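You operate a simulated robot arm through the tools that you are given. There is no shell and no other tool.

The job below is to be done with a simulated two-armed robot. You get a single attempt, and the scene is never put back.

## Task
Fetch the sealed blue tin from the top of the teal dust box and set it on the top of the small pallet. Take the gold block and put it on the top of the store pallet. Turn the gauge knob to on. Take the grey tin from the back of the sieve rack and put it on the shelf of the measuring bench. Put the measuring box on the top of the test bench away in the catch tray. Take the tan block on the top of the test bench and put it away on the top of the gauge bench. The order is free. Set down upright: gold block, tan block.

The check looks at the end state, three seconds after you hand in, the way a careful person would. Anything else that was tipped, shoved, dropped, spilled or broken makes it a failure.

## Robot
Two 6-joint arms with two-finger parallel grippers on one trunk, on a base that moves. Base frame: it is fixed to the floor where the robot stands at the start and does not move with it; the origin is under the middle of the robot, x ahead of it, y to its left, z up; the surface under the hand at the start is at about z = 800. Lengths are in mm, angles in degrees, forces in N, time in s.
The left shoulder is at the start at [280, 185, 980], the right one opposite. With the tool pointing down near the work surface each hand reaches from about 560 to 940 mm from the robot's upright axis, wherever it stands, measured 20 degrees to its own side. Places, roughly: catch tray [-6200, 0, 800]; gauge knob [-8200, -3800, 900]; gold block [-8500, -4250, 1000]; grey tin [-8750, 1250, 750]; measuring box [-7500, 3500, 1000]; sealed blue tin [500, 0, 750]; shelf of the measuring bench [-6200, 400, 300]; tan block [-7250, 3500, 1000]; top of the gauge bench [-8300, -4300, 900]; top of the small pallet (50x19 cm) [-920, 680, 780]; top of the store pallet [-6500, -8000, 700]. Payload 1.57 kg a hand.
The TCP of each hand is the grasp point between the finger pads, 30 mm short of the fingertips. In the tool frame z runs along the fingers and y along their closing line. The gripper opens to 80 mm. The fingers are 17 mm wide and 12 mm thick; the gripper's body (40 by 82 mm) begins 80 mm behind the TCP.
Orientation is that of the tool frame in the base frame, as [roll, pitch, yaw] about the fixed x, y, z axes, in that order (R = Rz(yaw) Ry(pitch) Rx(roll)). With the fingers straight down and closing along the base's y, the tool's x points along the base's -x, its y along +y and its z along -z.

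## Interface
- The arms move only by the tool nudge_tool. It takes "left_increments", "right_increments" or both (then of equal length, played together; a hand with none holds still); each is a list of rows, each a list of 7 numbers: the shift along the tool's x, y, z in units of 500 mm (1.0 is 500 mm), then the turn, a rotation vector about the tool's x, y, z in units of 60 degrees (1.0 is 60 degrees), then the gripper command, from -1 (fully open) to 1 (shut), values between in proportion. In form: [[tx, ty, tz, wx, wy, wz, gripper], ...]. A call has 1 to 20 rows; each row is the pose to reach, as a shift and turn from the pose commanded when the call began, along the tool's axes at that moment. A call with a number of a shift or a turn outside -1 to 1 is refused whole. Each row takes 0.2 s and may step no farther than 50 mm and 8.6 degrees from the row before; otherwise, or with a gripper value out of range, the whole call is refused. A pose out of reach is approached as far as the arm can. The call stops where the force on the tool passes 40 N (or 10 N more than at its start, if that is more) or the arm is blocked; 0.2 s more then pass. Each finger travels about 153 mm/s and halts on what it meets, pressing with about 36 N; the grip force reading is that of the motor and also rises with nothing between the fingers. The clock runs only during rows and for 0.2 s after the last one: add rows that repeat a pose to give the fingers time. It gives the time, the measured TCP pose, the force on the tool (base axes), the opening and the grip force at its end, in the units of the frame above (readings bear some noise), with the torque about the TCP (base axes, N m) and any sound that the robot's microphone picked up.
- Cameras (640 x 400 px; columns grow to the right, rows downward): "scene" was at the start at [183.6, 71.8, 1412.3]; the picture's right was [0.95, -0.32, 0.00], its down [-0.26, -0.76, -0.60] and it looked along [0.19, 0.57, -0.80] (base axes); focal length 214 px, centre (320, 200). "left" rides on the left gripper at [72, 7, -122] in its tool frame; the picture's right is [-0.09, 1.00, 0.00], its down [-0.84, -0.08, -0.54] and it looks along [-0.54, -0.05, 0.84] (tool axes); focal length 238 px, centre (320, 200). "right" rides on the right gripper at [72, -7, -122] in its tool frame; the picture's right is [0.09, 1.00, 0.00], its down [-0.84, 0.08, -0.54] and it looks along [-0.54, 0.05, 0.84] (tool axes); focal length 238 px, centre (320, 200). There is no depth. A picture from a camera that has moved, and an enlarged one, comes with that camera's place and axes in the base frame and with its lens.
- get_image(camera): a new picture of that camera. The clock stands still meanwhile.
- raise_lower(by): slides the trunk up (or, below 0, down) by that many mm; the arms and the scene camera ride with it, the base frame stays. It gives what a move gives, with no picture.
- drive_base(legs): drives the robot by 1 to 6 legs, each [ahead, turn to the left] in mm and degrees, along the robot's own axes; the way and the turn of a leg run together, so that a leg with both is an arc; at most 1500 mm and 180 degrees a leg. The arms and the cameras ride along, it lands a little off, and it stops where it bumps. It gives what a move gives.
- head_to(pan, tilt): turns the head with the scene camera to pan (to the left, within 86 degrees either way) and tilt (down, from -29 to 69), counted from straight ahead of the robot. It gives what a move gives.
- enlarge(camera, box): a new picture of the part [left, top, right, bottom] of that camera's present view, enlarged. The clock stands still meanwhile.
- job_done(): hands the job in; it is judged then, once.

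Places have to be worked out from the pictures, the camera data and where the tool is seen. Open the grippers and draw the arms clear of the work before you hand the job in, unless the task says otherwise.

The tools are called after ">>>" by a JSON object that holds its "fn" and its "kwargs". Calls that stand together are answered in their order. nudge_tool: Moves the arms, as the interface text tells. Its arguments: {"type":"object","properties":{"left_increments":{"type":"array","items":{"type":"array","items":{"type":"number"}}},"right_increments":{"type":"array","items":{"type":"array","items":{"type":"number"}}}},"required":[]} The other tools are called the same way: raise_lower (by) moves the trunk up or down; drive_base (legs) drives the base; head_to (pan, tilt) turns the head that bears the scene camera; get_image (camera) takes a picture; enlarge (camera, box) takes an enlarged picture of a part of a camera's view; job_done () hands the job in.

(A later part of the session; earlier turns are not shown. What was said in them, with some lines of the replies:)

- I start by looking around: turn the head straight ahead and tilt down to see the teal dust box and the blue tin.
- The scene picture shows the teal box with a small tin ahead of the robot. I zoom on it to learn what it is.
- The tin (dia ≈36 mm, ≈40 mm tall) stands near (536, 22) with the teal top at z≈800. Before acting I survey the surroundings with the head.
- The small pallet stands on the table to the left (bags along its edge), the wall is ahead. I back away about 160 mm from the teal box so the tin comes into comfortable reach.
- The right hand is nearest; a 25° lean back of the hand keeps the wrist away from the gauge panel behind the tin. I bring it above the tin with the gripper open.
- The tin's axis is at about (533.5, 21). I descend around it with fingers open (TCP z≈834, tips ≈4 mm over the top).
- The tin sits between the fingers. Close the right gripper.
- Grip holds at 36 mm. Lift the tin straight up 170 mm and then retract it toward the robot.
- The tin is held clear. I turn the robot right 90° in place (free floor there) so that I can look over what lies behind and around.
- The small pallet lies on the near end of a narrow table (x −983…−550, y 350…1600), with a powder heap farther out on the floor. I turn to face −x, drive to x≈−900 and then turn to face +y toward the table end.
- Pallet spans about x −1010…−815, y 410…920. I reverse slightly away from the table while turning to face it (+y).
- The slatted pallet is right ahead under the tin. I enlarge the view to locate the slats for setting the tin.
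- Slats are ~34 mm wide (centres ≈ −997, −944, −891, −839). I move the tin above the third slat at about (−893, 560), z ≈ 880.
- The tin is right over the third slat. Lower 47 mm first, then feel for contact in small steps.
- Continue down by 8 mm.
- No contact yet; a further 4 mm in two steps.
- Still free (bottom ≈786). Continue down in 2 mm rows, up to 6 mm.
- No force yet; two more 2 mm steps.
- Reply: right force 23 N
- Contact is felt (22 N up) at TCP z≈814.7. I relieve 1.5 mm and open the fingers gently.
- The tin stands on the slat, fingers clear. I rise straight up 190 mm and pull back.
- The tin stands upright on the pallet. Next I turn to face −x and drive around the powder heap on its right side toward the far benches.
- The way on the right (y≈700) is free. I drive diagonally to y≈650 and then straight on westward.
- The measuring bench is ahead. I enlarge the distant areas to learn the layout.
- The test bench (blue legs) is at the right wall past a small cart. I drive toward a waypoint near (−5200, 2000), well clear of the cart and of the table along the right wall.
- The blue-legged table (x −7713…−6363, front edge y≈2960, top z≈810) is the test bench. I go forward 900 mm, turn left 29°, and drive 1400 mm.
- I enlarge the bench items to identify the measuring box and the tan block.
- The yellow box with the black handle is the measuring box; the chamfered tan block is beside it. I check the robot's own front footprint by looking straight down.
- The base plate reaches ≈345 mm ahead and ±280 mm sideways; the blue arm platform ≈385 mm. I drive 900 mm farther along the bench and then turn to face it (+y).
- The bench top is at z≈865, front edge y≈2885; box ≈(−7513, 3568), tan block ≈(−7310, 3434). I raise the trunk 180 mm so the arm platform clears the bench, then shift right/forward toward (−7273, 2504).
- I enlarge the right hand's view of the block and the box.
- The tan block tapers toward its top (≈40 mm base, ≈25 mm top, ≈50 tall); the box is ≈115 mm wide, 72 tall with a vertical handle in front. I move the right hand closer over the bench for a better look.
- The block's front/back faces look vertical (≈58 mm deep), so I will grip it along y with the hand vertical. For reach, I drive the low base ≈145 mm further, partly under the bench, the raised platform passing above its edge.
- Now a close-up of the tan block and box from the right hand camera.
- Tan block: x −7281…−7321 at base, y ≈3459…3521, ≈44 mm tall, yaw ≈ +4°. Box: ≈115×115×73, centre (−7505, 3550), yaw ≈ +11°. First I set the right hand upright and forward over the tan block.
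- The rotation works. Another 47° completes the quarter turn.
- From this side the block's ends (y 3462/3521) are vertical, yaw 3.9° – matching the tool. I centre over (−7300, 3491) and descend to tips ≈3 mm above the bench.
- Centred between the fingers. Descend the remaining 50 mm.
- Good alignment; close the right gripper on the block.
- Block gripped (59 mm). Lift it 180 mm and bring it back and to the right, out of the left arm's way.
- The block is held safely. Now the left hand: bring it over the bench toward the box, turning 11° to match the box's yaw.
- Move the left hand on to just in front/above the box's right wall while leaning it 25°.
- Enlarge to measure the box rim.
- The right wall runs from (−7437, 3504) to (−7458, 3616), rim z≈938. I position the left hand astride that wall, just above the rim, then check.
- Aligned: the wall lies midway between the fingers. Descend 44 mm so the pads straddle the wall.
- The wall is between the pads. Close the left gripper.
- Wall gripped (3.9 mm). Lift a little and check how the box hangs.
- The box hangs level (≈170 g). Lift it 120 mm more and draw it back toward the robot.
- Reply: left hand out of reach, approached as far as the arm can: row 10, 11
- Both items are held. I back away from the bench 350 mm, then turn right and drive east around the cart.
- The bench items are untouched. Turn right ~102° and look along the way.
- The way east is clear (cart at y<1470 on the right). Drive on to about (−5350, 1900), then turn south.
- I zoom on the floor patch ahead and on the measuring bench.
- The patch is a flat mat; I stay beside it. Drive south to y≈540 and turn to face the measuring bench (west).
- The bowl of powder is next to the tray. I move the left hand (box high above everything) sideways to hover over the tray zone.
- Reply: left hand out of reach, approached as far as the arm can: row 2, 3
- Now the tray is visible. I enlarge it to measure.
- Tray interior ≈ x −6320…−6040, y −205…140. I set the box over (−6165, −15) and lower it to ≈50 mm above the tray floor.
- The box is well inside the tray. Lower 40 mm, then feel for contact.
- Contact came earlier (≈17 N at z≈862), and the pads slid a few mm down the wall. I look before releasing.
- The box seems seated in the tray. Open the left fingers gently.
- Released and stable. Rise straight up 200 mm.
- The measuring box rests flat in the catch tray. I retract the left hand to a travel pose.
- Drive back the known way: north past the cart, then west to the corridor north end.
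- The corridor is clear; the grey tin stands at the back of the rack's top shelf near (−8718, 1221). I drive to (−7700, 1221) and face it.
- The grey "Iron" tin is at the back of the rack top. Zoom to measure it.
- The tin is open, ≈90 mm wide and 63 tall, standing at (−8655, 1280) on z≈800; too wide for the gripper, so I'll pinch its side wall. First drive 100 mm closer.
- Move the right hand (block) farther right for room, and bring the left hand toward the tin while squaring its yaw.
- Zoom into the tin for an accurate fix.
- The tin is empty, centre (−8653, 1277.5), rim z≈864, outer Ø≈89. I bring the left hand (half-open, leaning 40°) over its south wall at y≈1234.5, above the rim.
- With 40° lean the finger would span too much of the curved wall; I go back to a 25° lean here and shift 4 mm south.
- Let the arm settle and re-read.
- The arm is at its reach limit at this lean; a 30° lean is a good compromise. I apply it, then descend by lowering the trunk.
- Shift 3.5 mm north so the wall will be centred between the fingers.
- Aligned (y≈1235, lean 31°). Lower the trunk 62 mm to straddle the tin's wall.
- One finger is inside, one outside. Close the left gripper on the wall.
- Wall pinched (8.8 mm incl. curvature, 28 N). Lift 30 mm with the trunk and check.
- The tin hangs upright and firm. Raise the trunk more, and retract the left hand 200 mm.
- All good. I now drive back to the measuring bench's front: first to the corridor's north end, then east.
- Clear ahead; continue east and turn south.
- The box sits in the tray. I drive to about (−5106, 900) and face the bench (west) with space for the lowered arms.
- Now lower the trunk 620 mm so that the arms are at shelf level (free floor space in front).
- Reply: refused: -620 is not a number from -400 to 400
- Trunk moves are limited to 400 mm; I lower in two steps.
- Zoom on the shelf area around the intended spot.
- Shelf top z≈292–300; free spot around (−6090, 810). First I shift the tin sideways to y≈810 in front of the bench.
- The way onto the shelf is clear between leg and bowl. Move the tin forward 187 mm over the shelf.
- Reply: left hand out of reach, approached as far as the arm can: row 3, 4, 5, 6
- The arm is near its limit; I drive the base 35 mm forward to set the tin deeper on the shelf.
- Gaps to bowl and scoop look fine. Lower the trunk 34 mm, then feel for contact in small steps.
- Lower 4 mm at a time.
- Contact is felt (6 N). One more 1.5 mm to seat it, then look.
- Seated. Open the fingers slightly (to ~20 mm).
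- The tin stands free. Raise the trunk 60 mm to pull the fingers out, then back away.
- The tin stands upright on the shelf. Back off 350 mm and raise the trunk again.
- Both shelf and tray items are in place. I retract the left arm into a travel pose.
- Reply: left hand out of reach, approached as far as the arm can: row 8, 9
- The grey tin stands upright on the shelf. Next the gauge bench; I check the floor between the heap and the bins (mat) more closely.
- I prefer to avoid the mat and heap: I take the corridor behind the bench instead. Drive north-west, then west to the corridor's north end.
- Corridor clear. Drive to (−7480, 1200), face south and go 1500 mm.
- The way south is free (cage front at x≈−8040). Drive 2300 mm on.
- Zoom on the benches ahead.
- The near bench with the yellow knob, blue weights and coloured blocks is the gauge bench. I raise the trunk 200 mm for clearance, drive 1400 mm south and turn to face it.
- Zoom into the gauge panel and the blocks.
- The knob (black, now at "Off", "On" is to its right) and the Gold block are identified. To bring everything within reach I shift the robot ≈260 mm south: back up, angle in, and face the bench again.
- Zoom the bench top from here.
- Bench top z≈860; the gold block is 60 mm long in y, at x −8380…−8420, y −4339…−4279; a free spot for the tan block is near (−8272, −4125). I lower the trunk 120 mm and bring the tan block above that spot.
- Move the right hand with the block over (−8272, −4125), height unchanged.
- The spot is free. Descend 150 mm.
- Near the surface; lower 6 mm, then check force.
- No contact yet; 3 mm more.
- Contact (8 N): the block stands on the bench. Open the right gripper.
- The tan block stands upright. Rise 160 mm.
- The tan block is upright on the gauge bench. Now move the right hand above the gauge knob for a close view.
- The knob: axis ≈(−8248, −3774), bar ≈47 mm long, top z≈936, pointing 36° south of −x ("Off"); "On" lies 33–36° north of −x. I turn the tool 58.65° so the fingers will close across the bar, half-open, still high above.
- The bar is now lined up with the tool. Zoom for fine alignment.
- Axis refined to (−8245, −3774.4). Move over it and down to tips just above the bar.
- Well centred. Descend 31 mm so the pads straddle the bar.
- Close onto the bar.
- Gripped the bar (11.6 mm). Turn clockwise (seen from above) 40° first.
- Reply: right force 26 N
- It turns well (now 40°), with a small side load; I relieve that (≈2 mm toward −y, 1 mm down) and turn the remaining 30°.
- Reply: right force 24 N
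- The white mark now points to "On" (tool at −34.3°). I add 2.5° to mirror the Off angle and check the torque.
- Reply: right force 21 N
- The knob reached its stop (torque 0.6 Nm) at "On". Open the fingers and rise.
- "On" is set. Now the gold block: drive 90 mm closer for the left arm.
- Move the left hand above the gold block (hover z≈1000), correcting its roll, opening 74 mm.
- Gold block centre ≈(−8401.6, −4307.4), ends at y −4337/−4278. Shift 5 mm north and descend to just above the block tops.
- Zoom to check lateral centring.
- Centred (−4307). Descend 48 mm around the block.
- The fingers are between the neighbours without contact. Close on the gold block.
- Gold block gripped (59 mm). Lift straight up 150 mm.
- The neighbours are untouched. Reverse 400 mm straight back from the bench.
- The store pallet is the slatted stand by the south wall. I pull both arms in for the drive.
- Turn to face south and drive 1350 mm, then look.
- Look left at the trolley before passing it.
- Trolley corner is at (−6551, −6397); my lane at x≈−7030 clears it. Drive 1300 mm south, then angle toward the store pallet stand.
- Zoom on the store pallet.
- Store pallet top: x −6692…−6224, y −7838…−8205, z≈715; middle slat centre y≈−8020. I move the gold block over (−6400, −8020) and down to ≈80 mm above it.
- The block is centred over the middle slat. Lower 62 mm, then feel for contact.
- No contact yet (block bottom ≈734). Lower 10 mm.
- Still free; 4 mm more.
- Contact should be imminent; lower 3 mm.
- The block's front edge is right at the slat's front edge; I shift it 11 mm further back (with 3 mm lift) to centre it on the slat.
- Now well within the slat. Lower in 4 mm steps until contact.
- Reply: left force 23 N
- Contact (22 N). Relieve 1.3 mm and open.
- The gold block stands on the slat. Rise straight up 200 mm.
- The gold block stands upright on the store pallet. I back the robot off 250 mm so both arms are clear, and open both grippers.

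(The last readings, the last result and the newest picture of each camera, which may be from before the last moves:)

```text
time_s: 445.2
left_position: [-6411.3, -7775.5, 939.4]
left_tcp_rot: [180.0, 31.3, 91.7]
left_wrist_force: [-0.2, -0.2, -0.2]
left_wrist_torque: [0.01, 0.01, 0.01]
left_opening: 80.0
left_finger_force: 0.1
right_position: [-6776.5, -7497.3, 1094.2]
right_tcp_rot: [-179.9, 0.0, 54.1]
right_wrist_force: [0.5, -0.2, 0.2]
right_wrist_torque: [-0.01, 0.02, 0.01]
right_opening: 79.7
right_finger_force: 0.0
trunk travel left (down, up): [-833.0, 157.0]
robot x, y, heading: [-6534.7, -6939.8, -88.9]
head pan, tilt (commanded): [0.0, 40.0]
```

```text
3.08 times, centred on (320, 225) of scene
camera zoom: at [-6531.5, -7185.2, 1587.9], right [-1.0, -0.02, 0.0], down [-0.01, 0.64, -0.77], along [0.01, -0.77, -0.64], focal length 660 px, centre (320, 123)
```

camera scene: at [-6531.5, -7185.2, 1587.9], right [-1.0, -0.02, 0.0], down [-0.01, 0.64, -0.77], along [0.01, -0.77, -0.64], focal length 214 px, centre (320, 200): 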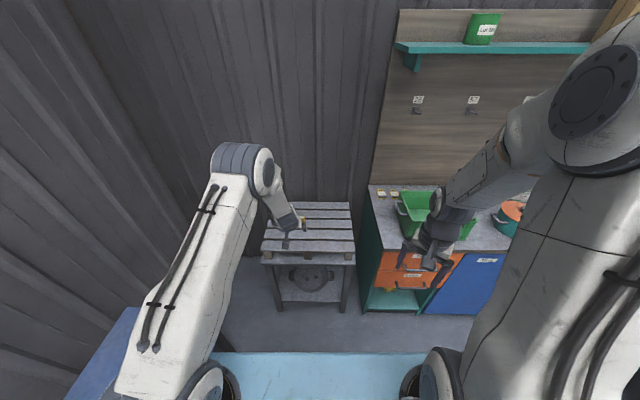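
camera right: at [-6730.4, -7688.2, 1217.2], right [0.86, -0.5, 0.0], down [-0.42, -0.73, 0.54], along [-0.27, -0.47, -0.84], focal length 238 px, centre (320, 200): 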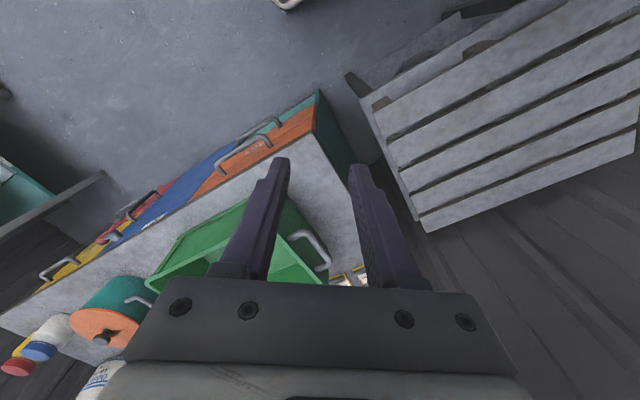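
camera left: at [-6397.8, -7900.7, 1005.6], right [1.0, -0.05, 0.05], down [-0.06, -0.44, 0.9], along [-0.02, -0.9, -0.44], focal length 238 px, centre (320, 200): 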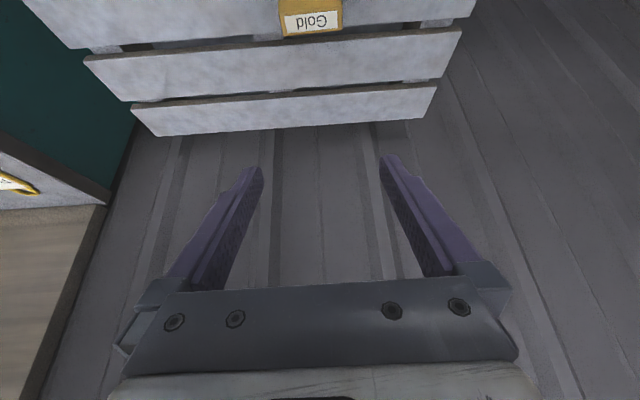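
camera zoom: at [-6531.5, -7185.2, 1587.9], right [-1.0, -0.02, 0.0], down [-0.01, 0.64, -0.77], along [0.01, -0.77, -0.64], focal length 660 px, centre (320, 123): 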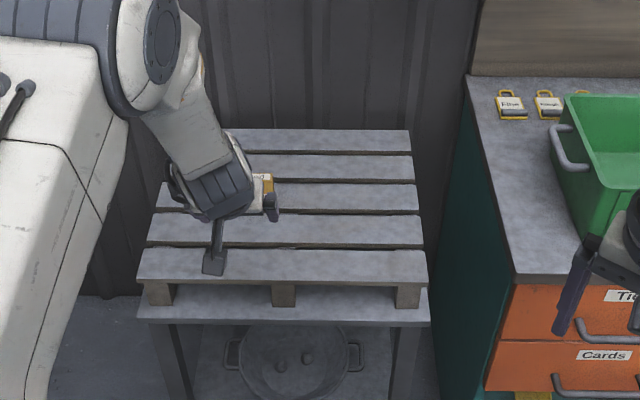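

Pull the left hand fully back from the pallet for a final check view.

>>> {"fn": "nudge_tool", "kwargs": {"left_increments": [[0.0683, 0.0026, -0.0516, 0, 0, 0, -1], [0.1366, 0.0052, -0.1032, 0, 0, 0, -1], [0.205, 0.0078, -0.1548, 0, 0, 0, -1], [0.2733, 0.0104, -0.2064, 0, 0, 0, -1], [0.3, 0.0115, -0.2266, 0, 0, 0, -1], [0.3, 0.0115, -0.2266, 0, 0, 0, -1]]}}

>>> {"fn": "enlarge", "kwargs": {"camera": "scene", "box": [240, 160, 400, 290]}}

```text
time_s: 446.6
left_position: [-6408.9, -7586.0, 957.3]
left_tcp_rot: [-180.0, 31.3, 91.7]
left_wrist_force: [0.7, -0.1, -0.3]
left_wrist_torque: [0.04, 0.01, 0.0]
left_opening: 79.8
left_finger_force: 0.1
right_position: [-6776.0, -7497.0, 1095.4]
right_tcp_rot: [-179.8, 0.0, 54.1]
right_wrist_force: [0.4, 0.6, 0.3]
right_wrist_torque: [-0.02, -0.02, -0.01]
right_opening: 80.0
right_finger_force: 0.1
trunk travel left (down, up): [-833.0, 157.0]
robot x, y, heading: [-6537.5, -6944.4, -88.8]
head pan, tilt (commanded): [0.0, 40.0]
```

```text
3.08 times, centred on (320, 225) of scene
camera zoom: at [-6531.5, -7185.1, 1587.9], right [-1.0, -0.02, 0.0], down [-0.01, 0.64, -0.77], along [0.01, -0.77, -0.64], focal length 660 px, centre (320, 123)
```

zoom: 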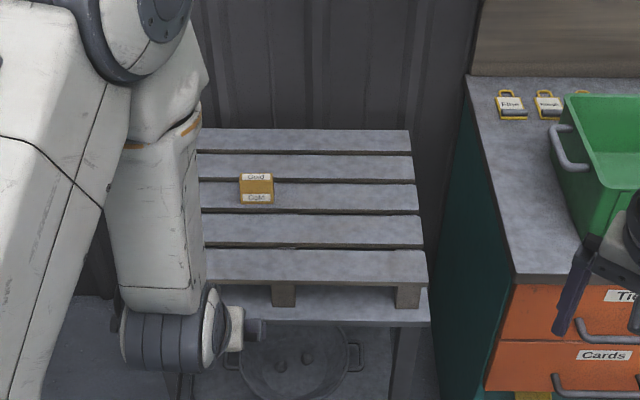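

All six jobs are finished: blue tin on the small pallet, measuring box in the catch tray, grey tin on the bench shelf, tan block upright on the gauge bench, knob at "On", gold block upright on the store pallet. Both grippers are open and both arms are clear, so I hand the job in.

>>> {"fn": "job_done", "kwargs": {}}

```text
The job is handed in.
```

I finished all six items and handed the job in. The check result has not come back, so whether it passed is not confirmed.

| Item | End state when I last saw it |
|---|---|
| Sealed blue tin | Standing upright on a slat of the small pallet |
| Measuring box | Sitting flat in the catch tray |
| Grey tin ("Iron") | Standing upright on the measuring bench shelf, between the red bowl and the scoop |
| Tan block | Upright on the gauge bench, in the gap between the Rust block and tin 657 |
| Gauge knob | Turned about 70° to its stop, white mark pointing at "On" |
| Gold block | Upright on the middle slat of the store pallet |

- **Measuring box:** I pressed a few millimetres too far while setting it down, so the fingers slid down its wall. It looked flat and undamaged in the camera view afterwards.
- **Neighbouring objects:** I saw nothing tipped or moved around the pick and place spots I viewed afterwards. I drove around the powder heap and the floor mat.
- **Later checks:** I viewed each item right after placing it. I did not go back to look at the earlier ones before handing in.

Both grippers are open and the arms are drawn back from the store pallet.
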